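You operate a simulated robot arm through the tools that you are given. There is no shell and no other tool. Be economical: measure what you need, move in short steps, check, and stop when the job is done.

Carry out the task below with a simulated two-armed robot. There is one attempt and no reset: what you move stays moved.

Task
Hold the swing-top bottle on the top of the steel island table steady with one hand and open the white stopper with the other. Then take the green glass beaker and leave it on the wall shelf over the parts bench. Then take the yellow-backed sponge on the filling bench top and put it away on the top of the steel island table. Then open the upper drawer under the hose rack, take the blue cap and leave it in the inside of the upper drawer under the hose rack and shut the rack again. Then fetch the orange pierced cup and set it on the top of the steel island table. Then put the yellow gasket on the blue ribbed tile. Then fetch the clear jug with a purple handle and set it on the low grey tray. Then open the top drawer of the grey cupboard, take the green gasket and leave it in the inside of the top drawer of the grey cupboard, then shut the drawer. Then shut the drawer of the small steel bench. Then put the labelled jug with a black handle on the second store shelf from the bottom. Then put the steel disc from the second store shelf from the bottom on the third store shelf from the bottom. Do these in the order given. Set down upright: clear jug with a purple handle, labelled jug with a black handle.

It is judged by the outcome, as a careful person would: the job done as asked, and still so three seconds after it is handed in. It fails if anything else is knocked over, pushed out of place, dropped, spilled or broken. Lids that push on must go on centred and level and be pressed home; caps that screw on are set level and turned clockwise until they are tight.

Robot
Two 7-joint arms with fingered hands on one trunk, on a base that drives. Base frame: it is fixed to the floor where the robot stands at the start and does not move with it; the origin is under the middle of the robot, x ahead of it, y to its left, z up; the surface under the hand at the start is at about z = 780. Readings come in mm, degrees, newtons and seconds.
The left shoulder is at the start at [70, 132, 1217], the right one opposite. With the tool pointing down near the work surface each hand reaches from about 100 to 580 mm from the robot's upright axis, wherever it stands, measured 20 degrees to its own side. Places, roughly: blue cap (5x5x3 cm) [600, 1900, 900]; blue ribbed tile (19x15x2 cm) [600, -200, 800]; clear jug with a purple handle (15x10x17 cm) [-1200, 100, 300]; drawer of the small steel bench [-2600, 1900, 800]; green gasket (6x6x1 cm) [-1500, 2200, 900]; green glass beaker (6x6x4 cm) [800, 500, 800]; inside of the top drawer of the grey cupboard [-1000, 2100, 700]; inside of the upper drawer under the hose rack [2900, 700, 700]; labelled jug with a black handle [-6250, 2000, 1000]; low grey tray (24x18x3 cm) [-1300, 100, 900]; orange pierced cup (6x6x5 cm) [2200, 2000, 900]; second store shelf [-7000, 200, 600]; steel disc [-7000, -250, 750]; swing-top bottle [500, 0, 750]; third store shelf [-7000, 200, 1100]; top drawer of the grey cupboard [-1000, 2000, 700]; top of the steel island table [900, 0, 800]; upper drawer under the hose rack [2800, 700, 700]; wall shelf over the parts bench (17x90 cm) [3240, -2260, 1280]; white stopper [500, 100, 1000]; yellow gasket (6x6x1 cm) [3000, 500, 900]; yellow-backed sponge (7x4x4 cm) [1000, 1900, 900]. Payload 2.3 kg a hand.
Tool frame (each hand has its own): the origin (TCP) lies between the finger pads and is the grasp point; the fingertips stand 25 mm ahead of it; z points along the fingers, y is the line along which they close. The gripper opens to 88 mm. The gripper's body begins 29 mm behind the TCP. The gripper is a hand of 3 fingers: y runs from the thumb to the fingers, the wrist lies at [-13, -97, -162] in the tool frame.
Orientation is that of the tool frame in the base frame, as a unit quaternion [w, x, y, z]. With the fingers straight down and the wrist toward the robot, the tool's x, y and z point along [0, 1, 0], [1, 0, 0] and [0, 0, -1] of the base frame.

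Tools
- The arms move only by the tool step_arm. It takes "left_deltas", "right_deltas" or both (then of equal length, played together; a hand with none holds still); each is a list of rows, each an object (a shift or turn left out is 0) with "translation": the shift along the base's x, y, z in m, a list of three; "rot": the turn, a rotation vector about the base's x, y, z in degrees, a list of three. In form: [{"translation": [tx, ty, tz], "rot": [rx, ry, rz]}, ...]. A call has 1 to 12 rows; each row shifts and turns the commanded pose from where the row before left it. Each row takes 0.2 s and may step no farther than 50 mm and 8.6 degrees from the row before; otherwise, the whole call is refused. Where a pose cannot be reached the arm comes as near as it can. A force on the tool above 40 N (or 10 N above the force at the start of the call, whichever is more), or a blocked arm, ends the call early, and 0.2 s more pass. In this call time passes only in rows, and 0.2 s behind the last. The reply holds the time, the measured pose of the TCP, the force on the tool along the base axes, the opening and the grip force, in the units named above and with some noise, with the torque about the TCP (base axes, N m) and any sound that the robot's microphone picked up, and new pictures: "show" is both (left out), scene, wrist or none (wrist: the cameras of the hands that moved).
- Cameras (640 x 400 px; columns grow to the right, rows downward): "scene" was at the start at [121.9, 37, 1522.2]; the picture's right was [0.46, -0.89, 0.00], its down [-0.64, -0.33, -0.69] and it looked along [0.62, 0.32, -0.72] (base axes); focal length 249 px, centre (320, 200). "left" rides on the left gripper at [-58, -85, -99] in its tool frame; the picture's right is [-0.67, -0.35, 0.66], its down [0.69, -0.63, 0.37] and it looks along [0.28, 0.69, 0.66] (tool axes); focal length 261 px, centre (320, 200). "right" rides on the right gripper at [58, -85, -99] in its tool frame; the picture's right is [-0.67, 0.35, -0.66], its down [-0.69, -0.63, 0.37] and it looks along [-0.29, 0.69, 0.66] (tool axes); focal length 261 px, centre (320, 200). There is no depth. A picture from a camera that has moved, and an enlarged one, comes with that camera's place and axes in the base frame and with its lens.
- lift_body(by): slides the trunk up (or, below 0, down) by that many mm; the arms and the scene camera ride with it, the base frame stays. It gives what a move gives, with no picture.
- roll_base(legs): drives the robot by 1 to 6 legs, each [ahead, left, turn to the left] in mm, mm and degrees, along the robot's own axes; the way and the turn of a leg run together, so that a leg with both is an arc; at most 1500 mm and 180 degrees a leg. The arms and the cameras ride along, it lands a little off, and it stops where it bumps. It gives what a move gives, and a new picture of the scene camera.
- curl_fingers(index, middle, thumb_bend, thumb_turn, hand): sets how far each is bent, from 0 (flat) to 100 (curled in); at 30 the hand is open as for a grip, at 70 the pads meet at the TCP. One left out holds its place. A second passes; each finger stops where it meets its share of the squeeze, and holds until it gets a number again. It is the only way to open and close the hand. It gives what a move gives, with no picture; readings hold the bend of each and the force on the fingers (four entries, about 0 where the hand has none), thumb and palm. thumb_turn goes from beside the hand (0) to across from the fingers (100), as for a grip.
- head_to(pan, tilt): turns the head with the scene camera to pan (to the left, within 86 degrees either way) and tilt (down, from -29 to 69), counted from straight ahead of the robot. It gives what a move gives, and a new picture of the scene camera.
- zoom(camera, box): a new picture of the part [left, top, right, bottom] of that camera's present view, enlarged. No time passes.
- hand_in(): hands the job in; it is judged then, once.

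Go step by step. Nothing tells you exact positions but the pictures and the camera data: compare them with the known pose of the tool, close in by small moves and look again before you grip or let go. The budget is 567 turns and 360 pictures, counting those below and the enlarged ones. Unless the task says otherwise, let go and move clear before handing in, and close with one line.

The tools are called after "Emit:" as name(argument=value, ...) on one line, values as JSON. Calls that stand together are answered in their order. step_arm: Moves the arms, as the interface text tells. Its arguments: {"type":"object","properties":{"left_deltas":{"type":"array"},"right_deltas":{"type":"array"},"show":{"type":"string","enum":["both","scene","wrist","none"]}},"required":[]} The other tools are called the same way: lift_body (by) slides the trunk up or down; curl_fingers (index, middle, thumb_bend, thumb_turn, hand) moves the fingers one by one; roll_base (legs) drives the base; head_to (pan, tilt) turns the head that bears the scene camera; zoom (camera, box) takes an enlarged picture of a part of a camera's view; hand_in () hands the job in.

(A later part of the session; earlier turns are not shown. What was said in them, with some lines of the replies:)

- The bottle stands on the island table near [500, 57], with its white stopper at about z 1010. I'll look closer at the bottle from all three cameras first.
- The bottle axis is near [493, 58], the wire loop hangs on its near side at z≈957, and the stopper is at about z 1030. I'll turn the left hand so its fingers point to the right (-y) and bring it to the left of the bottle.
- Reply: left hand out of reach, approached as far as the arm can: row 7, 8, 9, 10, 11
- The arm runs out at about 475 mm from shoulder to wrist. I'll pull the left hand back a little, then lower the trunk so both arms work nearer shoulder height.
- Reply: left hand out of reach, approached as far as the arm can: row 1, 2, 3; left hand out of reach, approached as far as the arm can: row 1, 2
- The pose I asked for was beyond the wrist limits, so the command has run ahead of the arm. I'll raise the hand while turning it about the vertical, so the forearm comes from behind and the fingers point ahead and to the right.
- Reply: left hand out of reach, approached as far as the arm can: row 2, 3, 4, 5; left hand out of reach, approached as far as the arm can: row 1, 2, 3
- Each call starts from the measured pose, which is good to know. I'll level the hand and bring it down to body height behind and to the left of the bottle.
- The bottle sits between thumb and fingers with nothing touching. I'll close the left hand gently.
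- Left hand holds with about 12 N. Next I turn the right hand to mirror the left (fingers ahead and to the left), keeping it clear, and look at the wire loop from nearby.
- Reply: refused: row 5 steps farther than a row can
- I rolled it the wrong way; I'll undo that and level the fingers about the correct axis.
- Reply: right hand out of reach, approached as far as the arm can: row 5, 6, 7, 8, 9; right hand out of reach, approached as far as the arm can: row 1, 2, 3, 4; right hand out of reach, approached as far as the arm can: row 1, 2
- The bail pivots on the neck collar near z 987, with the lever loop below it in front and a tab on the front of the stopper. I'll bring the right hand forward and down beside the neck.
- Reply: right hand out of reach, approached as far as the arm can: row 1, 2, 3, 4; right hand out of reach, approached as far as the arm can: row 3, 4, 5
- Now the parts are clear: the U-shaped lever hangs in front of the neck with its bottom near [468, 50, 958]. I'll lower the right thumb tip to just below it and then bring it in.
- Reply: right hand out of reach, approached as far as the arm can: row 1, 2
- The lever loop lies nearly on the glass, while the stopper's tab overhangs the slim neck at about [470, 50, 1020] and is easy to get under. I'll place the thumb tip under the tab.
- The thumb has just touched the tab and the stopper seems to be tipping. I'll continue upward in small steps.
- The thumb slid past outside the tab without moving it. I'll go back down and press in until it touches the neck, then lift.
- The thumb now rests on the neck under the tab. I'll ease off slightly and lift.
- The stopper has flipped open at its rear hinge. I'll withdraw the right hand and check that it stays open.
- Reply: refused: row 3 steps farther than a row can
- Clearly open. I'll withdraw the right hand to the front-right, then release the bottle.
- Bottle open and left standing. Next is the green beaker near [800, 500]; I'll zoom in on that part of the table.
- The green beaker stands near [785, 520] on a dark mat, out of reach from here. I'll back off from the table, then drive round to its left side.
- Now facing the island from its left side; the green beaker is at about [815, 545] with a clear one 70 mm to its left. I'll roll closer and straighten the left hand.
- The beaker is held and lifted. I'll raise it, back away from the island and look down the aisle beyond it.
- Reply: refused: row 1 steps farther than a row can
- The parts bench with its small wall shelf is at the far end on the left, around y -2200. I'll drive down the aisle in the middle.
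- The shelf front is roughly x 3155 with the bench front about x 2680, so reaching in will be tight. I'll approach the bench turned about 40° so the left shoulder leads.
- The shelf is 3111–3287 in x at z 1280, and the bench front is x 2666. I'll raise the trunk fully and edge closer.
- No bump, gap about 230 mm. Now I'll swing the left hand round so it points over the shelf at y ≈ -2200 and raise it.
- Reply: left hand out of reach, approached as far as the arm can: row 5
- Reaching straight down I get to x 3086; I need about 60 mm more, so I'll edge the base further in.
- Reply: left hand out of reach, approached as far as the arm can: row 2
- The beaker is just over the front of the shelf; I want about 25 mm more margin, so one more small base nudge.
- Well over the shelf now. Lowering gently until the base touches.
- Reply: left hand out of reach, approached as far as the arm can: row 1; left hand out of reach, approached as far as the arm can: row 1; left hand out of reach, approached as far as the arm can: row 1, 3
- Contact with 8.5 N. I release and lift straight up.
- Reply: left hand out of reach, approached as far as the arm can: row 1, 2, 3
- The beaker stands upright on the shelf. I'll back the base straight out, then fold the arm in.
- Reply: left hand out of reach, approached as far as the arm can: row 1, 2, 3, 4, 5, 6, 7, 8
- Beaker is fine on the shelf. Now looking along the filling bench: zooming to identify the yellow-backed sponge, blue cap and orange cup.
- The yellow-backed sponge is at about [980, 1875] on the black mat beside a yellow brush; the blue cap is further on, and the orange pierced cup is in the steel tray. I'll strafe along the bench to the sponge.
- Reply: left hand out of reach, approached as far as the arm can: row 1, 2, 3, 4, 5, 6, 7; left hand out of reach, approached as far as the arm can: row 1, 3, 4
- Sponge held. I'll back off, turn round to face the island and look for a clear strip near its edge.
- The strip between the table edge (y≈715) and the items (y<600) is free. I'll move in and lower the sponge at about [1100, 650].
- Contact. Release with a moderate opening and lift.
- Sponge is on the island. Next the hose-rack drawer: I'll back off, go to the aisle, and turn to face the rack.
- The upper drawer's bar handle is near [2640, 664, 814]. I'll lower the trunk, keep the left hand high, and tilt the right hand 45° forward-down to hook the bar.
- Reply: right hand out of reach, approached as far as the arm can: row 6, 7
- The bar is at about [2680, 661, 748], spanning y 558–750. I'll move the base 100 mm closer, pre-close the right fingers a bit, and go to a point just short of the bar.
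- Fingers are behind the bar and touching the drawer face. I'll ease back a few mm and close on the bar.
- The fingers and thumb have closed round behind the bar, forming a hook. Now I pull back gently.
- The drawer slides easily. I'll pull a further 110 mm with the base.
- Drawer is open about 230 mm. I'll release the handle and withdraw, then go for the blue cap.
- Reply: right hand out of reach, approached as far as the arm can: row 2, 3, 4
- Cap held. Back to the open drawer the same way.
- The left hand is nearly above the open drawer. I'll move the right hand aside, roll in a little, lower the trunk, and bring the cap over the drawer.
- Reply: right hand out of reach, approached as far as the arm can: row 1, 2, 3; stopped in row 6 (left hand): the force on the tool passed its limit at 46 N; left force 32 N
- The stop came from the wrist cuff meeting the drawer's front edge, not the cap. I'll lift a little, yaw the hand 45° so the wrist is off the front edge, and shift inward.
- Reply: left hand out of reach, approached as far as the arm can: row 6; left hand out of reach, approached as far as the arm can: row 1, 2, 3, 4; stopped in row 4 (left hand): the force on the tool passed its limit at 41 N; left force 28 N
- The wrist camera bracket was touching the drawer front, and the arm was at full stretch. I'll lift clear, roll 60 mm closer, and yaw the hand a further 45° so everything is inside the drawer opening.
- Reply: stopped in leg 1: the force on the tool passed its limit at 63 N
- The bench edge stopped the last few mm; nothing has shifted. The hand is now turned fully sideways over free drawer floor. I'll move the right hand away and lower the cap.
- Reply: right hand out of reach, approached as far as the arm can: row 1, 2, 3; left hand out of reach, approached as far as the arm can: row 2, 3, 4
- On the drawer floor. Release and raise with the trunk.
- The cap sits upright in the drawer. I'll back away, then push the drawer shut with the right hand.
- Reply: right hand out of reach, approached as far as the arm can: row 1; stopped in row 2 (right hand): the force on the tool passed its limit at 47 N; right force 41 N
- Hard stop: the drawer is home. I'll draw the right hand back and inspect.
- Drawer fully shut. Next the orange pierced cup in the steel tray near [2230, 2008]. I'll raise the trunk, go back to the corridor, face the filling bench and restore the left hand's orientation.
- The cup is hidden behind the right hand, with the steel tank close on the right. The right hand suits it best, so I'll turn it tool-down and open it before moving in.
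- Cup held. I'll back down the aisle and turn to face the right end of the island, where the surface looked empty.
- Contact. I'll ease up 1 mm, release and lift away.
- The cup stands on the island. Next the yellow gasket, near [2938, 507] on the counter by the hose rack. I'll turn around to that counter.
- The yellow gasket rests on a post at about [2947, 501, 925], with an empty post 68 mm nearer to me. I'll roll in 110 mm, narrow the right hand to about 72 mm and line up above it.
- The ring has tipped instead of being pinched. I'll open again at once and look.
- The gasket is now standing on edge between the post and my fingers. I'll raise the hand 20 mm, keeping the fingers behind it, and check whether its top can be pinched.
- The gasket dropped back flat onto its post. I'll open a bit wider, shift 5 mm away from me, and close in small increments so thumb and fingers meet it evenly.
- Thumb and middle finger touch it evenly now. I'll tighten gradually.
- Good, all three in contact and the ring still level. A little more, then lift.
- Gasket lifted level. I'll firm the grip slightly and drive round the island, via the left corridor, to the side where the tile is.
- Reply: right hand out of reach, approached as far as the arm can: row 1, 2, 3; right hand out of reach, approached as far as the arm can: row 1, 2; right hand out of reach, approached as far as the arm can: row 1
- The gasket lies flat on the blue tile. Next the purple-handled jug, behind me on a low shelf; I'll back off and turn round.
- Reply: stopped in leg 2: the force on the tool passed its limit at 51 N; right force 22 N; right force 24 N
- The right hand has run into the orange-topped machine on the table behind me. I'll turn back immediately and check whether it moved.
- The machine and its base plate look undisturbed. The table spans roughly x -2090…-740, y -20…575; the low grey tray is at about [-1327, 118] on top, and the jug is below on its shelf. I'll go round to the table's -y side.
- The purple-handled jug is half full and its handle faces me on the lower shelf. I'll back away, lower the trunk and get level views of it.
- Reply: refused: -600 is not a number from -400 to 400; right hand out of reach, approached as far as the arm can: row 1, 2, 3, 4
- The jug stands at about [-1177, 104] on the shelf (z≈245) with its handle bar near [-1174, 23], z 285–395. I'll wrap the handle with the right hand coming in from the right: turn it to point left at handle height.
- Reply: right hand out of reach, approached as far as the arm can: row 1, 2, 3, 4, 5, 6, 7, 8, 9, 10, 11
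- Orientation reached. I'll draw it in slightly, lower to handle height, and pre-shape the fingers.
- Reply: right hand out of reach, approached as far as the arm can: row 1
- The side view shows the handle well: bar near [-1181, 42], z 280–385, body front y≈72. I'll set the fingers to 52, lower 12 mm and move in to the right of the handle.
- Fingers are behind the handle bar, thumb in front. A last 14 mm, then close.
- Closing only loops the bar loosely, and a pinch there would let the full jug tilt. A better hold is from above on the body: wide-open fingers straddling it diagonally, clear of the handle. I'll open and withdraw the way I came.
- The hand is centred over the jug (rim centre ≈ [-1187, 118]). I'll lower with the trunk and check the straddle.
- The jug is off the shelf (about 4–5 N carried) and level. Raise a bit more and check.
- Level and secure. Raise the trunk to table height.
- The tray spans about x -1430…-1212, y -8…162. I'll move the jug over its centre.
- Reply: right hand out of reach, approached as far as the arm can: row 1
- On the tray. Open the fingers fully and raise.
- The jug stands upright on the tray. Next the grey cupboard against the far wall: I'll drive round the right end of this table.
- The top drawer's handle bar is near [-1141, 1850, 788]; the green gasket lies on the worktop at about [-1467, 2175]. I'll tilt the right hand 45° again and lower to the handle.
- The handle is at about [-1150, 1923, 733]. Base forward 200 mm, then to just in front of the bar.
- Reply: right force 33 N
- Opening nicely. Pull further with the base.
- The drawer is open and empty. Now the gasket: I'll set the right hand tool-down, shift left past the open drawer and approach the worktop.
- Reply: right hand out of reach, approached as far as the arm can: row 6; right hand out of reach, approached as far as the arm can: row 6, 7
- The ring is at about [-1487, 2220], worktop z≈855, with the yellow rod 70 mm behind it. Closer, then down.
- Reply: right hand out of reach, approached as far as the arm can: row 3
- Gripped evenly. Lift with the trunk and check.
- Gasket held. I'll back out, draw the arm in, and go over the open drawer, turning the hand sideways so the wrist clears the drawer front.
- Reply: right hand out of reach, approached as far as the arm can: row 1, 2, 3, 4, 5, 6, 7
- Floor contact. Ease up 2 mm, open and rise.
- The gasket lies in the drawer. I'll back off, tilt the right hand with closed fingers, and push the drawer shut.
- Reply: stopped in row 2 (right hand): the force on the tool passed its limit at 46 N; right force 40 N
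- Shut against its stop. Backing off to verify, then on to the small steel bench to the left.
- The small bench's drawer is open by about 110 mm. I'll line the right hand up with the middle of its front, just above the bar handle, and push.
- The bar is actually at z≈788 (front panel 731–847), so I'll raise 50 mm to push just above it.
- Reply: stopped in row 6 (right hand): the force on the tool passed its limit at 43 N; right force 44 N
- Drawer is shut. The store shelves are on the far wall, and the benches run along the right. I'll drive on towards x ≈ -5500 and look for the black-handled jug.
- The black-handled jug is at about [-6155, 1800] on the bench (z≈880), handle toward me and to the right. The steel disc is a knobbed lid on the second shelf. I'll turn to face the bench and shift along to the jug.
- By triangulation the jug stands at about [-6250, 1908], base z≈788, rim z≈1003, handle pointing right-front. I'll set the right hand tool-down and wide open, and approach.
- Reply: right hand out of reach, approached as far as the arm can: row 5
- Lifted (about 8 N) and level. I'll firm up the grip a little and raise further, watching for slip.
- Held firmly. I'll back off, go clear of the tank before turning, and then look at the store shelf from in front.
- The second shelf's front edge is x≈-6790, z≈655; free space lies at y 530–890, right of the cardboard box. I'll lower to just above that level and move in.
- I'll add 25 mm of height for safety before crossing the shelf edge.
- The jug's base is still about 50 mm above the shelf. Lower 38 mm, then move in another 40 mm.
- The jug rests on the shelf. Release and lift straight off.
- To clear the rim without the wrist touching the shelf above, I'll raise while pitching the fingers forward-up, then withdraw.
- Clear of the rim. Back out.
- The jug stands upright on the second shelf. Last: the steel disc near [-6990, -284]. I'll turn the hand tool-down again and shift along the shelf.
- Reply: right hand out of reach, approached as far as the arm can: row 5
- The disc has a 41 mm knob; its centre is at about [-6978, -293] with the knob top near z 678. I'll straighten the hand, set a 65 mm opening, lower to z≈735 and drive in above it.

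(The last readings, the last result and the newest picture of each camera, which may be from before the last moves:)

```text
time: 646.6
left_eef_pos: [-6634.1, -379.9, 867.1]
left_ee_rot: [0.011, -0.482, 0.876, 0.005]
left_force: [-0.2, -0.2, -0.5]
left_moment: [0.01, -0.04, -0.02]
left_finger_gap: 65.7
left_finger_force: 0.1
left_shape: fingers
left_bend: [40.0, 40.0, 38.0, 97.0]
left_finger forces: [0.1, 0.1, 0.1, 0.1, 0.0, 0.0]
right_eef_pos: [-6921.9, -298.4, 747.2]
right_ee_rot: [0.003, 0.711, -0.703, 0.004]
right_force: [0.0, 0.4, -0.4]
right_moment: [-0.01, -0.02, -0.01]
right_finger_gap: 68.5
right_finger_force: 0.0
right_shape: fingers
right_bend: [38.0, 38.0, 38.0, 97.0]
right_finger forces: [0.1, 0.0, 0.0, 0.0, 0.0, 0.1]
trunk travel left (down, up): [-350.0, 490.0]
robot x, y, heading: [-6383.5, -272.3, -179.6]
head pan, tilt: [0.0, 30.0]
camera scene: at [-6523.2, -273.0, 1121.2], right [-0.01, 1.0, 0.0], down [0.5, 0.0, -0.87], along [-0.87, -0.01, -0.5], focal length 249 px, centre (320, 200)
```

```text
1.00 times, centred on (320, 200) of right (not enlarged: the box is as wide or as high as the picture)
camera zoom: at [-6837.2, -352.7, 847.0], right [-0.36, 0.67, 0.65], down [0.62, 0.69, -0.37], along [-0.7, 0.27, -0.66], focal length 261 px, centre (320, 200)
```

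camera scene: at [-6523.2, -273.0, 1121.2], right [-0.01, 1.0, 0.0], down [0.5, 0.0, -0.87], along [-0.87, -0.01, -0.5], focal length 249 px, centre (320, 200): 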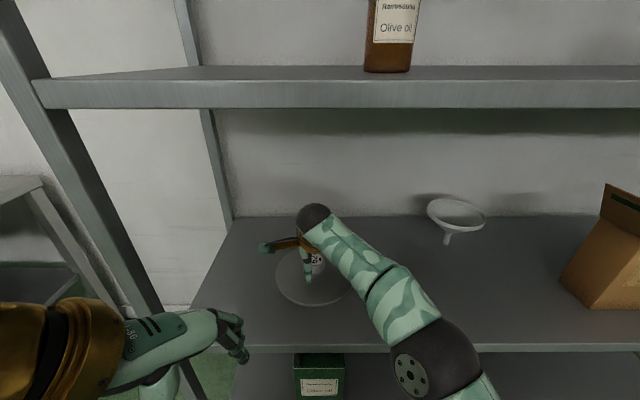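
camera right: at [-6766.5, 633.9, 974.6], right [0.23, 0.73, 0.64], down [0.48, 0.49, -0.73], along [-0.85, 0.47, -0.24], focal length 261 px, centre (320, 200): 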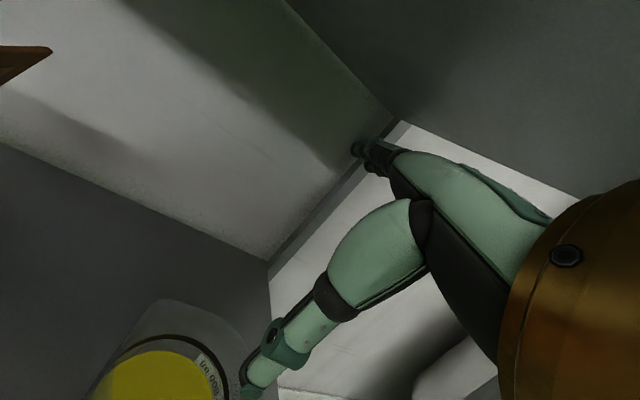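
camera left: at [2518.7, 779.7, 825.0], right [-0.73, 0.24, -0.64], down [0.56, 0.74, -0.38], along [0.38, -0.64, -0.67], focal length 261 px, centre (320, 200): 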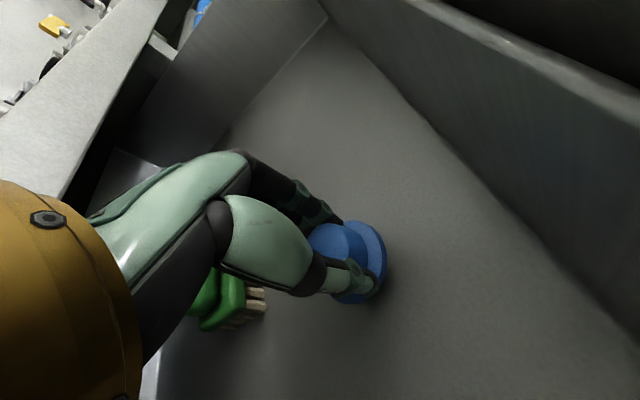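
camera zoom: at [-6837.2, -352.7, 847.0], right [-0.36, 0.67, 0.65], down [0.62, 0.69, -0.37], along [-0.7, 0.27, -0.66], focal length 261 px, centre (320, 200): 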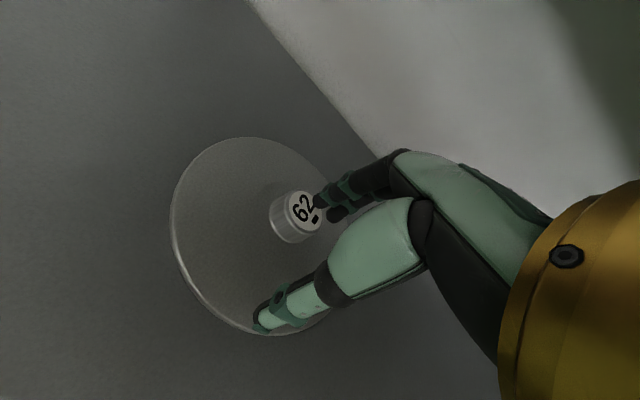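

Emit:
roll_base(legs=[[62, -5, 0]])

Emit:
zoom(camera="right", box=[120, 120, 420, 360])

Emit:
zoom(camera="scene", box=[240, 180, 420, 320])

```text
time: 647.6
left_eef_pos: [-6698.5, -375.5, 866.5]
left_ee_rot: [0.011, -0.482, 0.876, 0.005]
left_force: [-0.3, 0.2, -0.3]
left_moment: [-0.03, -0.02, 0.05]
left_finger_gap: 65.5
left_finger_force: 0.2
left_shape: fingers
left_bend: [40.0, 40.0, 38.0, 97.0]
left_finger forces: [0.1, 0.0, 0.1, 0.1, 0.1, 0.1]
right_eef_pos: [-6983.8, -291.8, 746.6]
right_ee_rot: [0.003, 0.711, -0.703, 0.003]
right_force: [-0.9, 0.0, -0.2]
right_moment: [-0.01, -0.04, 0.01]
right_finger_gap: 68.5
right_finger_force: 0.1
right_shape: fingers
right_bend: [38.0, 38.0, 38.0, 97.0]
right_finger forces: [0.0, 0.1, 0.1, 0.0, 0.0, 0.0]
trunk travel left (down, up): [-350.0, 490.0]
robot x, y, heading: [-6443.8, -270.4, -179.3]
head pan, tilt: [0.0, 30.0]
camera scene: at [-6585.1, -268.3, 1121.2], right [-0.01, 1.0, 0.0], down [0.5, 0.0, -0.87], along [-0.87, -0.01, -0.5], focal length 249 px, centre (320, 200)
```

scene: 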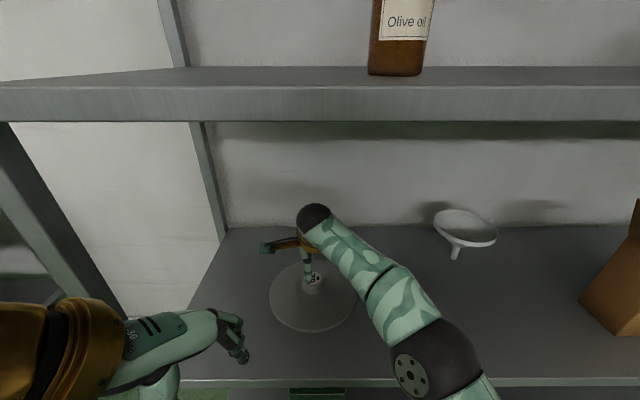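

```text
1.67 times, centred on (270, 240) of right
camera zoom: at [-6899.1, -348.2, 847.0], right [-0.36, 0.67, 0.65], down [0.62, 0.69, -0.37], along [-0.7, 0.27, -0.66], focal length 434 px, centre (403, 133)
```

zoom: 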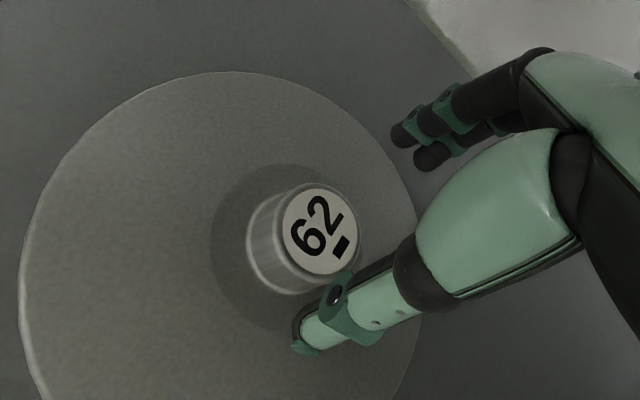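

```text
2.86 times, centred on (330, 250) of scene
camera zoom: at [-6585.1, -268.3, 1121.2], right [-0.01, 1.0, 0.0], down [0.5, 0.0, -0.87], along [-0.87, -0.01, -0.5], focal length 711 px, centre (291, 57)
```

zoom: 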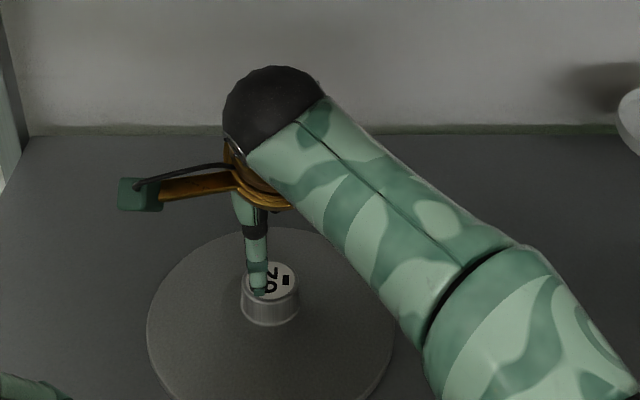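

Emit:
step_arm(right_deltas=[{"translation": [-0.006, 0, 0]}], show="none")

Emit:
lift_body(by=-38)

Emit:
lift_body(by=-16)

Emit:
zoom(camera="right", box=[120, 120, 420, 360])

```text
time: 648.0
left_eef_pos: [-6696.4, -374.6, 868.0]
left_ee_rot: [0.011, -0.482, 0.876, 0.005]
left_force: [-0.6, 1.0, 0.1]
left_moment: [0.0, 0.01, -0.01]
left_finger_gap: 65.5
left_finger_force: 0.0
left_shape: fingers
left_bend: [40.0, 40.0, 38.0, 97.0]
left_finger forces: [0.0, 0.0, 0.0, 0.1, 0.0, 0.1]
right_eef_pos: [-6989.1, -292.3, 747.1]
right_ee_rot: [0.003, 0.71, -0.704, 0.002]
right_force: [0.4, -0.8, -1.0]
right_moment: [0.03, 0.01, 0.03]
right_finger_gap: 68.6
right_finger_force: 0.1
right_shape: fingers
right_bend: [38.0, 38.0, 38.0, 97.0]
right_finger forces: [0.0, 0.1, 0.0, 0.0, 0.0, 0.0]
trunk travel left (down, up): [-350.0, 490.0]
robot x, y, heading: [-6447.5, -266.5, -179.6]
head pan, tilt: [0.0, 30.0]
no pictures are left
```

```text
time: 648.8
left_eef_pos: [-6696.8, -376.0, 829.1]
left_ee_rot: [0.009, -0.481, 0.876, 0.005]
left_force: [-0.4, 0.1, -0.1]
left_moment: [-0.05, 0.01, 0.0]
left_finger_gap: 65.5
left_finger_force: 0.1
left_shape: fingers
left_bend: [40.0, 40.0, 38.0, 97.0]
left_finger forces: [0.0, 0.0, 0.0, 0.0, 0.0, 0.1]
right_eef_pos: [-6989.2, -293.3, 709.0]
right_ee_rot: [0.003, 0.711, -0.703, 0.004]
right_force: [-0.5, 0.3, 0.6]
right_moment: [-0.04, -0.05, 0.01]
right_finger_gap: 68.1
right_finger_force: 0.0
right_shape: fingers
right_bend: [38.0, 38.0, 38.0, 97.0]
right_finger forces: [0.0, 0.0, 0.0, 0.0, 0.0, 0.0]
trunk travel left (down, up): [-312.0, 528.0]
robot x, y, heading: [-6445.8, -267.1, -179.8]
head pan, tilt: [0.0, 30.0]
```

```text
time: 649.4
left_eef_pos: [-6697.9, -376.4, 813.9]
left_ee_rot: [0.011, -0.482, 0.876, 0.005]
left_force: [-0.4, 0.1, -0.5]
left_moment: [-0.02, -0.02, 0.04]
left_finger_gap: 65.2
left_finger_force: 0.0
left_shape: fingers
left_bend: [40.0, 40.0, 38.0, 97.0]
left_finger forces: [0.0, 0.1, 0.1, 0.0, 0.1, 0.0]
right_eef_pos: [-6989.4, -294.0, 693.8]
right_ee_rot: [0.003, 0.711, -0.703, 0.003]
right_force: [0.2, -0.6, 0.3]
right_moment: [0.01, 0.0, 0.0]
right_finger_gap: 68.5
right_finger_force: 0.1
right_shape: fingers
right_bend: [38.0, 38.0, 38.0, 97.0]
right_finger forces: [0.0, 0.0, 0.0, 0.1, 0.0, 0.0]
trunk travel left (down, up): [-296.0, 544.0]
robot x, y, heading: [-6442.9, -267.2, -179.7]
head pan, tilt: [0.0, 30.0]
```

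```text
refused: no pictures are left
```

The picture budget is spent, so I finish by force and pose readings. I'll lower a little more onto the knob, feeling for contact.

Emit:
lift_body(by=-8)

Emit:
lift_body(by=-5)

```text
time: 650.0
left_eef_pos: [-6697.8, -375.9, 805.2]
left_ee_rot: [0.011, -0.481, 0.876, 0.005]
left_force: [1.0, -0.2, 0.1]
left_moment: [0.02, -0.01, -0.04]
left_finger_gap: 65.6
left_finger_force: 0.0
left_shape: fingers
left_bend: [40.0, 40.0, 38.0, 97.0]
left_finger forces: [0.1, 0.0, 0.1, 0.0, 0.0, 0.0]
right_eef_pos: [-6988.8, -293.2, 686.5]
right_ee_rot: [0.004, 0.711, -0.703, 0.004]
right_force: [0.9, 0.0, -0.4]
right_moment: [-0.02, 0.0, 0.01]
right_finger_gap: 68.4
right_finger_force: 0.1
right_shape: fingers
right_bend: [38.0, 38.0, 38.0, 97.0]
right_finger forces: [0.2, 0.0, 0.0, 0.0, 0.0, 0.0]
trunk travel left (down, up): [-288.0, 552.0]
robot x, y, heading: [-6441.9, -266.0, -179.7]
head pan, tilt: [0.0, 30.0]
```

```text
time: 650.5
left_eef_pos: [-6697.8, -375.1, 800.1]
left_ee_rot: [0.01, -0.482, 0.876, 0.004]
left_force: [0.0, 0.2, 0.2]
left_moment: [0.05, -0.01, 0.03]
left_finger_gap: 65.2
left_finger_force: 0.1
left_shape: fingers
left_bend: [40.0, 40.0, 38.0, 97.0]
left_finger forces: [0.0, 0.1, 0.0, 0.0, 0.0, 0.0]
right_eef_pos: [-6990.1, -292.8, 680.5]
right_ee_rot: [0.003, 0.711, -0.703, 0.003]
right_force: [0.0, 0.1, 0.0]
right_moment: [-0.01, 0.0, -0.01]
right_finger_gap: 68.3
right_finger_force: 0.1
right_shape: fingers
right_bend: [38.0, 38.0, 38.0, 97.0]
right_finger forces: [0.0, 0.0, 0.1, 0.0, 0.0, 0.0]
trunk travel left (down, up): [-283.0, 557.0]
robot x, y, heading: [-6442.7, -269.1, -179.9]
head pan, tilt: [0.0, 30.0]
```

Emit:
lift_body(by=-6)

Emit:
lift_body(by=-5)

```text
time: 651.1
left_eef_pos: [-6697.7, -375.1, 794.2]
left_ee_rot: [0.01, -0.482, 0.876, 0.005]
left_force: [0.1, 1.0, 0.3]
left_moment: [-0.02, -0.02, -0.03]
left_finger_gap: 65.5
left_finger_force: 0.0
left_shape: fingers
left_bend: [40.0, 40.0, 38.0, 97.0]
left_finger forces: [0.0, 0.0, 0.0, 0.1, 0.0, 0.1]
right_eef_pos: [-6990.3, -294.5, 673.6]
right_ee_rot: [0.003, 0.711, -0.703, 0.004]
right_force: [-0.2, 0.2, 0.8]
right_moment: [-0.01, 0.0, 0.01]
right_finger_gap: 68.6
right_finger_force: 0.0
right_shape: fingers
right_bend: [38.0, 38.0, 38.0, 97.0]
right_finger forces: [0.1, 0.1, 0.0, 0.1, 0.0, 0.0]
trunk travel left (down, up): [-277.0, 563.0]
robot x, y, heading: [-6443.4, -266.6, -179.6]
head pan, tilt: [0.0, 30.0]
```

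```text
time: 651.6
left_eef_pos: [-6696.7, -375.1, 789.2]
left_ee_rot: [0.01, -0.481, 0.877, 0.005]
left_force: [0.8, 0.3, -0.1]
left_moment: [-0.01, 0.02, -0.01]
left_finger_gap: 65.2
left_finger_force: 0.1
left_shape: fingers
left_bend: [40.0, 40.0, 38.0, 97.0]
left_finger forces: [0.1, 0.1, 0.1, 0.1, 0.0, 0.1]
right_eef_pos: [-6988.9, -293.3, 671.5]
right_ee_rot: [0.005, 0.711, -0.704, 0.002]
right_force: [-0.3, 0.8, 5.9]
right_moment: [0.01, 0.26, 0.03]
right_finger_gap: 68.3
right_finger_force: 3.2
right_shape: fingers
right_bend: [38.0, 37.0, 38.0, 97.0]
right_finger forces: [0.3, 6.3, 0.0, 0.0, 0.0, 0.0]
trunk travel left (down, up): [-272.0, 568.0]
robot x, y, heading: [-6439.5, -266.9, -179.5]
head pan, tilt: [0.0, 30.0]
```

Fingertips touched the disc's top at TCP 671. I'll raise 5 mm and close on the knob step by step.

Emit:
lift_body(by=5)

Emit:
curl_fingers(hand="right", index=48, middle=48, thumb_bend=48)

Emit:
curl_fingers(hand="right", index=55, middle=55, thumb_bend=55)

```text
time: 652.2
left_eef_pos: [-6696.8, -375.2, 794.3]
left_ee_rot: [0.011, -0.482, 0.876, 0.005]
left_force: [-0.4, 0.5, -0.7]
left_moment: [-0.01, 0.02, 0.02]
left_finger_gap: 65.7
left_finger_force: 0.1
left_shape: fingers
left_bend: [40.0, 40.0, 38.0, 97.0]
left_finger forces: [0.0, 0.1, 0.0, 0.1, 0.0, 0.0]
right_eef_pos: [-6989.9, -292.6, 674.3]
right_ee_rot: [0.004, 0.711, -0.704, 0.003]
right_force: [0.4, -0.4, 0.0]
right_moment: [-0.01, 0.02, 0.01]
right_finger_gap: 68.3
right_finger_force: 0.1
right_shape: fingers
right_bend: [38.0, 38.0, 38.0, 97.0]
right_finger forces: [0.0, 0.1, 0.0, 0.1, 0.1, 0.1]
trunk travel left (down, up): [-277.0, 563.0]
robot x, y, heading: [-6445.3, -272.7, -179.5]
head pan, tilt: [0.0, 30.0]
```

```text
time: 653.2
left_eef_pos: [-6696.9, -376.8, 794.1]
left_ee_rot: [0.012, -0.482, 0.876, 0.005]
left_force: [-0.7, 0.3, -0.7]
left_moment: [0.01, 0.03, -0.01]
left_finger_gap: 65.2
left_finger_force: 0.0
left_shape: fingers
left_bend: [40.0, 40.0, 38.0, 97.0]
left_finger forces: [0.0, 0.0, 0.0, 0.0, 0.0, 0.0]
right_eef_pos: [-6989.1, -293.2, 675.1]
right_ee_rot: [0.003, 0.711, -0.703, 0.004]
right_force: [-1.4, 0.4, -0.6]
right_moment: [0.01, 0.04, -0.02]
right_finger_gap: 47.1
right_finger_force: 0.9
right_shape: fingers
right_bend: [47.0, 47.0, 48.0, 97.0]
right_finger forces: [0.6, 0.7, 0.0, 0.0, 0.1, 0.0]
trunk travel left (down, up): [-277.0, 563.0]
robot x, y, heading: [-6444.9, -265.4, -179.5]
head pan, tilt: [0.0, 30.0]
```

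```text
time: 654.2
left_eef_pos: [-6696.6, -375.9, 793.1]
left_ee_rot: [0.011, -0.481, 0.877, 0.005]
left_force: [-1.0, -1.2, -0.5]
left_moment: [0.03, 0.03, 0.02]
left_finger_gap: 65.2
left_finger_force: 0.2
left_shape: fingers
left_bend: [40.0, 40.0, 38.0, 97.0]
left_finger forces: [0.0, 0.1, 0.0, 0.0, 0.0, 0.0]
right_eef_pos: [-6988.9, -292.4, 674.7]
right_ee_rot: [0.002, 0.711, -0.703, 0.003]
right_force: [-2.0, 0.3, -0.3]
right_moment: [-0.01, 0.06, 0.02]
right_finger_gap: 38.2
right_finger_force: 3.8
right_shape: fingers
right_bend: [52.0, 52.0, 52.0, 97.0]
right_finger forces: [1.9, 2.6, 0.0, 0.0, 3.3, 0.0]
trunk travel left (down, up): [-277.0, 563.0]
robot x, y, heading: [-6444.1, -269.5, -179.7]
head pan, tilt: [0.0, 30.0]
```

Knob held evenly. Squeeze firmly and lift.

Emit:
curl_fingers(hand="right", index=78, middle=78, thumb_bend=80)

Emit:
lift_body(by=15)

Emit:
lift_body(by=35)

```text
time: 655.2
left_eef_pos: [-6698.2, -375.1, 793.4]
left_ee_rot: [0.011, -0.482, 0.876, 0.005]
left_force: [-0.1, 0.4, 0.6]
left_moment: [0.03, 0.0, -0.02]
left_finger_gap: 65.2
left_finger_force: 0.1
left_shape: fingers
left_bend: [40.0, 40.0, 38.0, 97.0]
left_finger forces: [0.0, 0.1, 0.1, 0.0, 0.0, 0.1]
right_eef_pos: [-6990.3, -293.7, 674.2]
right_ee_rot: [0.004, 0.711, -0.703, 0.004]
right_force: [-0.7, 0.7, -0.2]
right_moment: [0.03, 0.14, 0.04]
right_finger_gap: 35.8
right_finger_force: 17.3
right_shape: fingers
right_bend: [56.0, 56.0, 53.0, 96.0]
right_finger forces: [8.9, 9.2, 0.1, 0.0, 16.7, 0.0]
trunk travel left (down, up): [-277.0, 563.0]
robot x, y, heading: [-6443.6, -267.0, -179.6]
head pan, tilt: [0.0, 30.0]
```

```text
time: 655.8
left_eef_pos: [-6698.1, -375.7, 809.3]
left_ee_rot: [0.012, -0.481, 0.876, 0.006]
left_force: [0.3, 0.1, 0.3]
left_moment: [-0.01, -0.02, 0.02]
left_finger_gap: 65.1
left_finger_force: 0.0
left_shape: fingers
left_bend: [40.0, 40.0, 38.0, 97.0]
left_finger forces: [0.1, 0.1, 0.0, 0.0, 0.0, 0.0]
right_eef_pos: [-6989.5, -293.3, 689.2]
right_ee_rot: [0.002, 0.71, -0.704, 0.004]
right_force: [1.0, 0.2, -4.8]
right_moment: [-0.03, 0.04, 0.02]
right_finger_gap: 36.0
right_finger_force: 17.1
right_shape: fingers
right_bend: [56.0, 57.0, 53.0, 95.0]
right_finger forces: [8.7, 8.1, 0.1, 0.0, 16.7, 0.0]
trunk travel left (down, up): [-292.0, 548.0]
robot x, y, heading: [-6443.7, -266.6, -179.5]
head pan, tilt: [0.0, 30.0]
```

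```text
time: 656.6
left_eef_pos: [-6698.7, -374.9, 843.6]
left_ee_rot: [0.012, -0.481, 0.876, 0.005]
left_force: [0.7, -0.1, -0.3]
left_moment: [0.0, 0.01, -0.01]
left_finger_gap: 65.4
left_finger_force: 0.1
left_shape: fingers
left_bend: [40.0, 40.0, 38.0, 97.0]
left_finger forces: [0.1, 0.0, 0.0, 0.0, 0.1, 0.0]
right_eef_pos: [-6989.9, -294.0, 723.6]
right_ee_rot: [0.003, 0.711, -0.703, 0.004]
right_force: [-0.5, 0.1, -4.1]
right_moment: [-0.01, 0.0, 0.01]
right_finger_gap: 35.9
right_finger_force: 16.6
right_shape: fingers
right_bend: [56.0, 57.0, 53.0, 95.0]
right_finger forces: [8.7, 8.0, 0.1, 0.0, 16.7, 0.0]
trunk travel left (down, up): [-327.0, 513.0]
robot x, y, heading: [-6444.8, -265.5, -179.6]
head pan, tilt: [0.0, 30.0]
```

The disc is up (about 4.3 N, well balanced). I'll back straight out, raise to above the third shelf and move sideways to the empty stretch (y≈140) between the brown bottle and the red can.

Emit:
roll_base(legs=[[-370, 0, 0]])

Emit:
lift_body(by=400)

Emit:
lift_body(by=70)

```text
time: 658.9
left_eef_pos: [-6329.2, -373.5, 844.5]
left_ee_rot: [0.012, -0.481, 0.876, 0.003]
left_force: [1.6, -0.1, -0.2]
left_moment: [0.01, -0.02, 0.0]
left_finger_gap: 65.2
left_finger_force: 0.1
left_shape: fingers
left_bend: [40.0, 40.0, 38.0, 97.0]
left_finger forces: [0.0, 0.0, 0.0, 0.0, 0.0, 0.0]
right_eef_pos: [-6621.9, -290.4, 723.8]
right_ee_rot: [0.003, 0.71, -0.704, 0.003]
right_force: [0.7, -0.1, -3.0]
right_moment: [-0.04, 0.01, 0.0]
right_finger_gap: 35.8
right_finger_force: 17.0
right_shape: fingers
right_bend: [56.0, 57.0, 53.0, 95.0]
right_finger forces: [8.7, 8.1, 0.0, 0.0, 16.7, 0.0]
trunk travel left (down, up): [-327.0, 513.0]
robot x, y, heading: [-6077.1, -265.2, -179.8]
head pan, tilt: [0.0, 30.0]
```

```text
time: 662.8
left_eef_pos: [-6330.8, -372.5, 1245.3]
left_ee_rot: [0.011, -0.481, 0.877, 0.005]
left_force: [1.2, 0.6, 0.2]
left_moment: [0.01, 0.0, 0.03]
left_finger_gap: 65.4
left_finger_force: 0.2
left_shape: fingers
left_bend: [40.0, 40.0, 38.0, 97.0]
left_finger forces: [0.0, 0.1, 0.0, 0.1, 0.0, 0.0]
right_eef_pos: [-6622.6, -288.9, 1124.1]
right_ee_rot: [0.003, 0.71, -0.705, 0.003]
right_force: [0.4, 0.0, -4.2]
right_moment: [0.0, 0.01, -0.02]
right_finger_gap: 35.7
right_finger_force: 17.1
right_shape: fingers
right_bend: [56.0, 57.0, 53.0, 95.0]
right_finger forces: [8.6, 8.1, 0.1, 0.0, 16.6, 0.1]
trunk travel left (down, up): [-727.0, 113.0]
robot x, y, heading: [-6072.2, -265.6, -179.9]
head pan, tilt: [0.0, 30.0]
```

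```text
time: 663.9
left_eef_pos: [-6329.2, -372.9, 1314.4]
left_ee_rot: [0.012, -0.481, 0.877, 0.004]
left_force: [-0.5, -0.2, 0.1]
left_moment: [-0.02, 0.0, -0.02]
left_finger_gap: 65.0
left_finger_force: 0.1
left_shape: fingers
left_bend: [40.0, 40.0, 38.0, 97.0]
left_finger forces: [0.1, 0.0, 0.0, 0.0, 0.0, 0.1]
right_eef_pos: [-6621.6, -289.4, 1193.6]
right_ee_rot: [0.002, 0.71, -0.705, 0.004]
right_force: [-0.4, 0.1, -3.5]
right_moment: [-0.04, 0.02, 0.0]
right_finger_gap: 35.9
right_finger_force: 16.9
right_shape: fingers
right_bend: [56.0, 57.0, 53.0, 95.0]
right_finger forces: [8.6, 8.0, 0.1, 0.0, 16.6, 0.1]
trunk travel left (down, up): [-797.0, 43.0]
robot x, y, heading: [-6078.7, -266.6, -179.8]
head pan, tilt: [0.0, 30.0]
```

Emit:
lift_body(by=25)

Emit:
roll_base(legs=[[0, -430, 0]])

Emit:
roll_base(legs=[[200, 0, 0]])

```text
time: 664.6
left_eef_pos: [-6330.5, -372.7, 1339.8]
left_ee_rot: [0.012, -0.481, 0.877, 0.004]
left_force: [-1.3, -0.1, 0.2]
left_moment: [0.0, -0.02, 0.02]
left_finger_gap: 65.3
left_finger_force: 0.2
left_shape: fingers
left_bend: [40.0, 40.0, 38.0, 97.0]
left_finger forces: [0.0, 0.0, 0.1, 0.0, 0.0, 0.1]
right_eef_pos: [-6622.0, -290.1, 1218.7]
right_ee_rot: [0.003, 0.71, -0.704, 0.003]
right_force: [0.4, 0.2, -4.0]
right_moment: [-0.03, 0.02, -0.04]
right_finger_gap: 35.9
right_finger_force: 16.9
right_shape: fingers
right_bend: [56.0, 57.0, 53.0, 95.0]
right_finger forces: [8.7, 8.1, 0.0, 0.1, 16.6, 0.0]
trunk travel left (down, up): [-822.0, 18.0]
robot x, y, heading: [-6074.0, -262.4, -179.7]
head pan, tilt: [0.0, 30.0]
```

```text
time: 667.2
left_eef_pos: [-6331.6, 53.7, 1338.5]
left_ee_rot: [0.012, -0.481, 0.876, 0.006]
left_force: [-0.3, -0.5, -0.2]
left_moment: [0.02, -0.02, -0.01]
left_finger_gap: 65.2
left_finger_force: 0.1
left_shape: fingers
left_bend: [40.0, 40.0, 38.0, 97.0]
left_finger forces: [0.0, 0.0, 0.0, 0.0, 0.1, 0.0]
right_eef_pos: [-6624.0, 136.6, 1218.2]
right_ee_rot: [0.002, 0.711, -0.703, 0.003]
right_force: [-0.6, -0.6, -4.2]
right_moment: [-0.01, 0.03, 0.0]
right_finger_gap: 35.7
right_finger_force: 16.5
right_shape: fingers
right_bend: [56.0, 57.0, 53.0, 95.0]
right_finger forces: [8.7, 8.1, 0.0, 0.1, 16.7, 0.0]
trunk travel left (down, up): [-822.0, 18.0]
robot x, y, heading: [-6072.9, 163.9, -179.5]
head pan, tilt: [0.0, 30.0]
```

```text
time: 668.8
left_eef_pos: [-6527.6, 55.6, 1340.1]
left_ee_rot: [0.01, -0.482, 0.876, 0.005]
left_force: [0.3, 0.2, -0.9]
left_moment: [-0.01, -0.01, -0.01]
left_finger_gap: 65.2
left_finger_force: 0.0
left_shape: fingers
left_bend: [40.0, 40.0, 38.0, 97.0]
left_finger forces: [0.0, 0.0, 0.1, 0.0, 0.1, 0.0]
right_eef_pos: [-6820.0, 137.2, 1221.0]
right_ee_rot: [0.004, 0.711, -0.703, 0.004]
right_force: [-0.2, -0.1, -4.4]
right_moment: [-0.06, 0.05, 0.0]
right_finger_gap: 35.9
right_finger_force: 17.1
right_shape: fingers
right_bend: [56.0, 57.0, 53.0, 95.0]
right_finger forces: [8.6, 8.1, 0.0, 0.0, 16.8, 0.0]
trunk travel left (down, up): [-822.0, 18.0]
robot x, y, heading: [-6277.4, 165.3, -179.9]
head pan, tilt: [0.0, 30.0]
```

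No contact crossing the shelf edge. Continue to the middle of the shelf depth, then lower by feel.

Emit:
roll_base(legs=[[150, 0, 0]])

Emit:
lift_body(by=-35)

Emit:
lift_body(by=-15)

```text
time: 670.2
left_eef_pos: [-6677.2, 54.8, 1339.9]
left_ee_rot: [0.01, -0.481, 0.877, 0.005]
left_force: [0.3, 0.3, 0.3]
left_moment: [0.0, 0.0, -0.01]
left_finger_gap: 65.1
left_finger_force: 0.1
left_shape: fingers
left_bend: [40.0, 40.0, 38.0, 97.0]
left_finger forces: [0.1, 0.0, 0.0, 0.1, 0.0, 0.0]
right_eef_pos: [-6970.1, 137.4, 1221.0]
right_ee_rot: [0.003, 0.711, -0.704, 0.002]
right_force: [0.1, -0.5, -4.3]
right_moment: [0.02, 0.03, 0.0]
right_finger_gap: 35.6
right_finger_force: 16.6
right_shape: fingers
right_bend: [56.0, 57.0, 53.0, 95.0]
right_finger forces: [8.7, 8.0, 0.0, 0.0, 16.7, 0.0]
trunk travel left (down, up): [-822.0, 18.0]
robot x, y, heading: [-6426.0, 163.6, -179.8]
head pan, tilt: [0.0, 30.0]
```

```text
time: 671.0
left_eef_pos: [-6681.1, 54.3, 1304.0]
left_ee_rot: [0.011, -0.481, 0.877, 0.005]
left_force: [-1.4, -0.6, 0.2]
left_moment: [0.0, 0.01, 0.01]
left_finger_gap: 65.5
left_finger_force: 0.1
left_shape: fingers
left_bend: [40.0, 40.0, 38.0, 97.0]
left_finger forces: [0.0, 0.0, 0.0, 0.0, 0.0, 0.0]
right_eef_pos: [-6973.8, 137.5, 1183.8]
right_ee_rot: [0.002, 0.711, -0.703, 0.004]
right_force: [-0.3, -1.1, -3.4]
right_moment: [-0.02, 0.04, 0.03]
right_finger_gap: 35.8
right_finger_force: 16.6
right_shape: fingers
right_bend: [56.0, 57.0, 53.0, 95.0]
right_finger forces: [8.8, 8.2, 0.1, 0.0, 16.7, 0.1]
trunk travel left (down, up): [-787.0, 53.0]
robot x, y, heading: [-6429.5, 162.6, -179.9]
head pan, tilt: [0.0, 30.0]
```

```text
time: 671.6
left_eef_pos: [-6683.6, 54.9, 1288.8]
left_ee_rot: [0.011, -0.481, 0.877, 0.004]
left_force: [0.6, -0.3, -0.4]
left_moment: [0.02, 0.0, 0.03]
left_finger_gap: 65.1
left_finger_force: 0.0
left_shape: fingers
left_bend: [40.0, 40.0, 38.0, 97.0]
left_finger forces: [0.0, 0.0, 0.0, 0.1, 0.0, 0.0]
right_eef_pos: [-6974.4, 135.9, 1167.8]
right_ee_rot: [0.002, 0.711, -0.704, 0.004]
right_force: [-0.2, 0.1, -4.3]
right_moment: [0.0, 0.02, -0.01]
right_finger_gap: 35.6
right_finger_force: 16.9
right_shape: fingers
right_bend: [56.0, 57.0, 53.0, 95.0]
right_finger forces: [8.7, 8.2, 0.0, 0.0, 16.5, 0.0]
trunk travel left (down, up): [-772.0, 68.0]
robot x, y, heading: [-6427.5, 162.0, -179.7]
head pan, tilt: [0.0, 30.0]
```

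Emit:
lift_body(by=-8)

Emit:
lift_body(by=-6)

Emit:
lift_body(by=-5)

```text
time: 672.1
left_eef_pos: [-6683.0, 53.3, 1281.1]
left_ee_rot: [0.011, -0.48, 0.877, 0.004]
left_force: [0.4, 0.4, -0.2]
left_moment: [-0.03, 0.0, 0.01]
left_finger_gap: 65.5
left_finger_force: 0.0
left_shape: fingers
left_bend: [40.0, 40.0, 38.0, 97.0]
left_finger forces: [0.1, 0.1, 0.0, 0.0, 0.0, 0.0]
right_eef_pos: [-6974.6, 136.9, 1160.4]
right_ee_rot: [0.002, 0.711, -0.703, 0.003]
right_force: [0.2, 0.0, -3.1]
right_moment: [0.0, 0.01, 0.02]
right_finger_gap: 35.6
right_finger_force: 17.0
right_shape: fingers
right_bend: [56.0, 57.0, 53.0, 95.0]
right_finger forces: [8.7, 8.2, 0.1, 0.0, 16.6, 0.0]
trunk travel left (down, up): [-764.0, 76.0]
robot x, y, heading: [-6427.1, 161.0, -179.8]
head pan, tilt: [0.0, 30.0]
```

```text
time: 672.7
left_eef_pos: [-6681.1, 54.7, 1275.0]
left_ee_rot: [0.012, -0.481, 0.877, 0.005]
left_force: [-0.6, 0.1, 0.3]
left_moment: [0.01, 0.01, 0.03]
left_finger_gap: 65.6
left_finger_force: 0.1
left_shape: fingers
left_bend: [40.0, 40.0, 38.0, 97.0]
left_finger forces: [0.1, 0.0, 0.1, 0.1, 0.0, 0.1]
right_eef_pos: [-6974.7, 138.3, 1155.4]
right_ee_rot: [0.002, 0.71, -0.704, 0.004]
right_force: [0.3, 0.0, -2.7]
right_moment: [0.05, 0.04, 0.0]
right_finger_gap: 35.8
right_finger_force: 16.8
right_shape: fingers
right_bend: [57.0, 57.0, 53.0, 95.0]
right_finger forces: [8.4, 8.5, 0.0, 0.0, 17.1, 0.0]
trunk travel left (down, up): [-758.0, 82.0]
robot x, y, heading: [-6429.7, 164.2, -179.8]
head pan, tilt: [0.0, 30.0]
```

```text
time: 673.2
left_eef_pos: [-6679.2, 54.2, 1270.3]
left_ee_rot: [0.01, -0.481, 0.877, 0.006]
left_force: [-0.2, 0.5, 1.2]
left_moment: [-0.01, -0.03, -0.03]
left_finger_gap: 65.4
left_finger_force: 0.1
left_shape: fingers
left_bend: [40.0, 40.0, 38.0, 97.0]
left_finger forces: [0.1, 0.0, 0.0, 0.1, 0.0, 0.0]
right_eef_pos: [-6971.9, 137.5, 1152.7]
right_ee_rot: [0.006, 0.711, -0.703, 0.001]
right_force: [-6.4, -0.9, 16.4]
right_moment: [-0.02, 0.17, -0.03]
right_finger_gap: 35.5
right_finger_force: 19.8
right_shape: fingers
right_bend: [56.0, 56.0, 54.0, 95.0]
right_finger forces: [11.2, 11.6, 0.0, 0.1, 17.4, 0.0]
trunk travel left (down, up): [-753.0, 87.0]
robot x, y, heading: [-6428.4, 164.7, -179.4]
head pan, tilt: [0.0, 30.0]
```

Contact at TCP ≈1154, matching the third shelf's surface at ≈1100, and the torque is near zero so it sits flat. Ease off, release, and rise clear of the knob.

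Emit:
lift_body(by=3)

Emit:
curl_fingers(hand="right", index=46, middle=46, thumb_bend=44)

Emit:
curl_fingers(hand="right", index=36, middle=36, thumb_bend=36)

Emit:
lift_body(by=25)

Emit:
lift_body(by=58)

```text
time: 673.8
left_eef_pos: [-6679.4, 53.4, 1273.8]
left_ee_rot: [0.01, -0.481, 0.876, 0.005]
left_force: [-1.1, -0.3, 0.2]
left_moment: [0.03, 0.04, 0.0]
left_finger_gap: 65.1
left_finger_force: 0.0
left_shape: fingers
left_bend: [40.0, 40.0, 38.0, 97.0]
left_finger forces: [0.1, 0.1, 0.1, 0.1, 0.1, 0.0]
right_eef_pos: [-6971.7, 137.6, 1153.3]
right_ee_rot: [0.003, 0.71, -0.704, 0.003]
right_force: [-5.1, -0.2, 10.2]
right_moment: [0.07, 0.15, -0.01]
right_finger_gap: 35.6
right_finger_force: 19.5
right_shape: fingers
right_bend: [56.0, 56.0, 54.0, 95.0]
right_finger forces: [10.6, 10.7, 0.1, 0.0, 17.4, 0.0]
trunk travel left (down, up): [-756.0, 84.0]
robot x, y, heading: [-6429.0, 161.3, -179.7]
head pan, tilt: [0.0, 30.0]
```

```text
time: 674.8
left_eef_pos: [-6680.4, 54.1, 1273.9]
left_ee_rot: [0.01, -0.481, 0.877, 0.004]
left_force: [-0.2, -0.6, 0.7]
left_moment: [-0.03, 0.01, 0.01]
left_finger_gap: 65.5
left_finger_force: 0.0
left_shape: fingers
left_bend: [40.0, 40.0, 38.0, 97.0]
left_finger forces: [0.1, 0.0, 0.1, 0.1, 0.1, 0.1]
right_eef_pos: [-6971.8, 137.0, 1153.4]
right_ee_rot: [0.002, 0.711, -0.703, 0.003]
right_force: [0.5, 0.0, -0.4]
right_moment: [0.03, 0.0, 0.03]
right_finger_gap: 52.6
right_finger_force: 0.3
right_shape: fingers
right_bend: [46.0, 46.0, 44.0, 97.0]
right_finger forces: [0.0, 0.0, 0.0, 0.1, 0.3, 0.1]
trunk travel left (down, up): [-756.0, 84.0]
robot x, y, heading: [-6426.9, 163.2, -179.7]
head pan, tilt: [0.0, 30.0]
```

```text
time: 675.8
left_eef_pos: [-6680.5, 54.9, 1273.5]
left_ee_rot: [0.011, -0.481, 0.877, 0.004]
left_force: [-0.2, 0.8, 0.2]
left_moment: [-0.03, 0.02, 0.0]
left_finger_gap: 65.4
left_finger_force: 0.1
left_shape: fingers
left_bend: [40.0, 40.0, 38.0, 97.0]
left_finger forces: [0.0, 0.0, 0.0, 0.1, 0.0, 0.0]
right_eef_pos: [-6972.4, 135.6, 1153.8]
right_ee_rot: [0.003, 0.711, -0.703, 0.003]
right_force: [-0.3, -0.1, 1.2]
right_moment: [-0.02, 0.02, 0.05]
right_finger_gap: 71.8
right_finger_force: 0.1
right_shape: fingers
right_bend: [36.0, 36.0, 36.0, 97.0]
right_finger forces: [0.1, 0.1, 0.1, 0.1, 0.0, 0.1]
trunk travel left (down, up): [-756.0, 84.0]
robot x, y, heading: [-6426.8, 160.6, -179.6]
head pan, tilt: [0.0, 30.0]
```

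```text
time: 676.5
left_eef_pos: [-6681.0, 55.3, 1297.9]
left_ee_rot: [0.01, -0.481, 0.876, 0.005]
left_force: [0.3, -0.1, -0.3]
left_moment: [-0.01, 0.0, 0.0]
left_finger_gap: 64.9
left_finger_force: 0.2
left_shape: fingers
left_bend: [40.0, 40.0, 38.0, 97.0]
left_finger forces: [0.0, 0.1, 0.0, 0.1, 0.0, 0.1]
right_eef_pos: [-6971.6, 137.6, 1179.0]
right_ee_rot: [0.003, 0.711, -0.704, 0.003]
right_force: [-1.0, 0.0, 0.2]
right_moment: [-0.02, 0.01, 0.02]
right_finger_gap: 71.8
right_finger_force: 0.1
right_shape: fingers
right_bend: [36.0, 36.0, 36.0, 97.0]
right_finger forces: [0.0, 0.0, 0.1, 0.0, 0.0, 0.0]
trunk travel left (down, up): [-781.0, 59.0]
robot x, y, heading: [-6426.0, 160.5, -179.2]
head pan, tilt: [0.0, 30.0]
```

```text
time: 677.5
left_eef_pos: [-6680.8, 55.2, 1356.8]
left_ee_rot: [0.012, -0.481, 0.876, 0.005]
left_force: [-0.1, 0.2, 0.4]
left_moment: [0.0, -0.02, 0.01]
left_finger_gap: 65.3
left_finger_force: 0.1
left_shape: fingers
left_bend: [40.0, 40.0, 38.0, 97.0]
left_finger forces: [0.0, 0.1, 0.1, 0.1, 0.0, 0.0]
right_eef_pos: [-6972.6, 136.9, 1237.5]
right_ee_rot: [0.003, 0.711, -0.703, 0.003]
right_force: [-0.3, 0.4, 0.3]
right_moment: [0.02, 0.03, 0.0]
right_finger_gap: 71.8
right_finger_force: 0.1
right_shape: fingers
right_bend: [36.0, 36.0, 36.0, 97.0]
right_finger forces: [0.1, 0.1, 0.1, 0.0, 0.0, 0.0]
trunk travel left (down, up): [-839.0, 1.0]
robot x, y, heading: [-6425.3, 160.8, -179.7]
head pan, tilt: [0.0, 30.0]
```

Clear of the knob (tips ≈1212, knob top ≈1160). Backing straight out.

Emit:
roll_base(legs=[[-420, 0, 0]])

```text
time: 680.0
left_eef_pos: [-6264.2, 56.7, 1356.8]
left_ee_rot: [0.012, -0.479, 0.878, 0.004]
left_force: [0.1, 0.2, 1.0]
left_moment: [0.01, -0.03, -0.04]
left_finger_gap: 65.2
left_finger_force: 0.0
left_shape: fingers
left_bend: [40.0, 40.0, 38.0, 97.0]
left_finger forces: [0.0, 0.0, 0.0, 0.0, 0.0, 0.1]
right_eef_pos: [-6556.8, 140.1, 1236.9]
right_ee_rot: [0.002, 0.709, -0.705, 0.004]
right_force: [0.7, 0.6, 0.0]
right_moment: [0.0, -0.02, 0.01]
right_finger_gap: 71.6
right_finger_force: 0.1
right_shape: fingers
right_bend: [36.0, 36.0, 36.0, 97.0]
right_finger forces: [0.0, 0.0, 0.0, 0.0, 0.0, 0.0]
trunk travel left (down, up): [-839.0, 1.0]
robot x, y, heading: [-6009.8, 164.4, -179.7]
head pan, tilt: [0.0, 30.0]
```

All the steps are done, and both hands are empty and clear. I'm handing the job in.

Emit:
hand_in()

```text
The job is handed in.
```

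I worked through all eleven jobs in the order given and handed the job in. The last one, the steel disc, went onto the third shelf by force and position readings alone because the pictures had run out. Partway through, a hand bumped the orange-topped machine on the long white table at about 50 N; afterwards it looked unmoved. The yellow gasket was tipped once and fell back onto its post before I picked it up.
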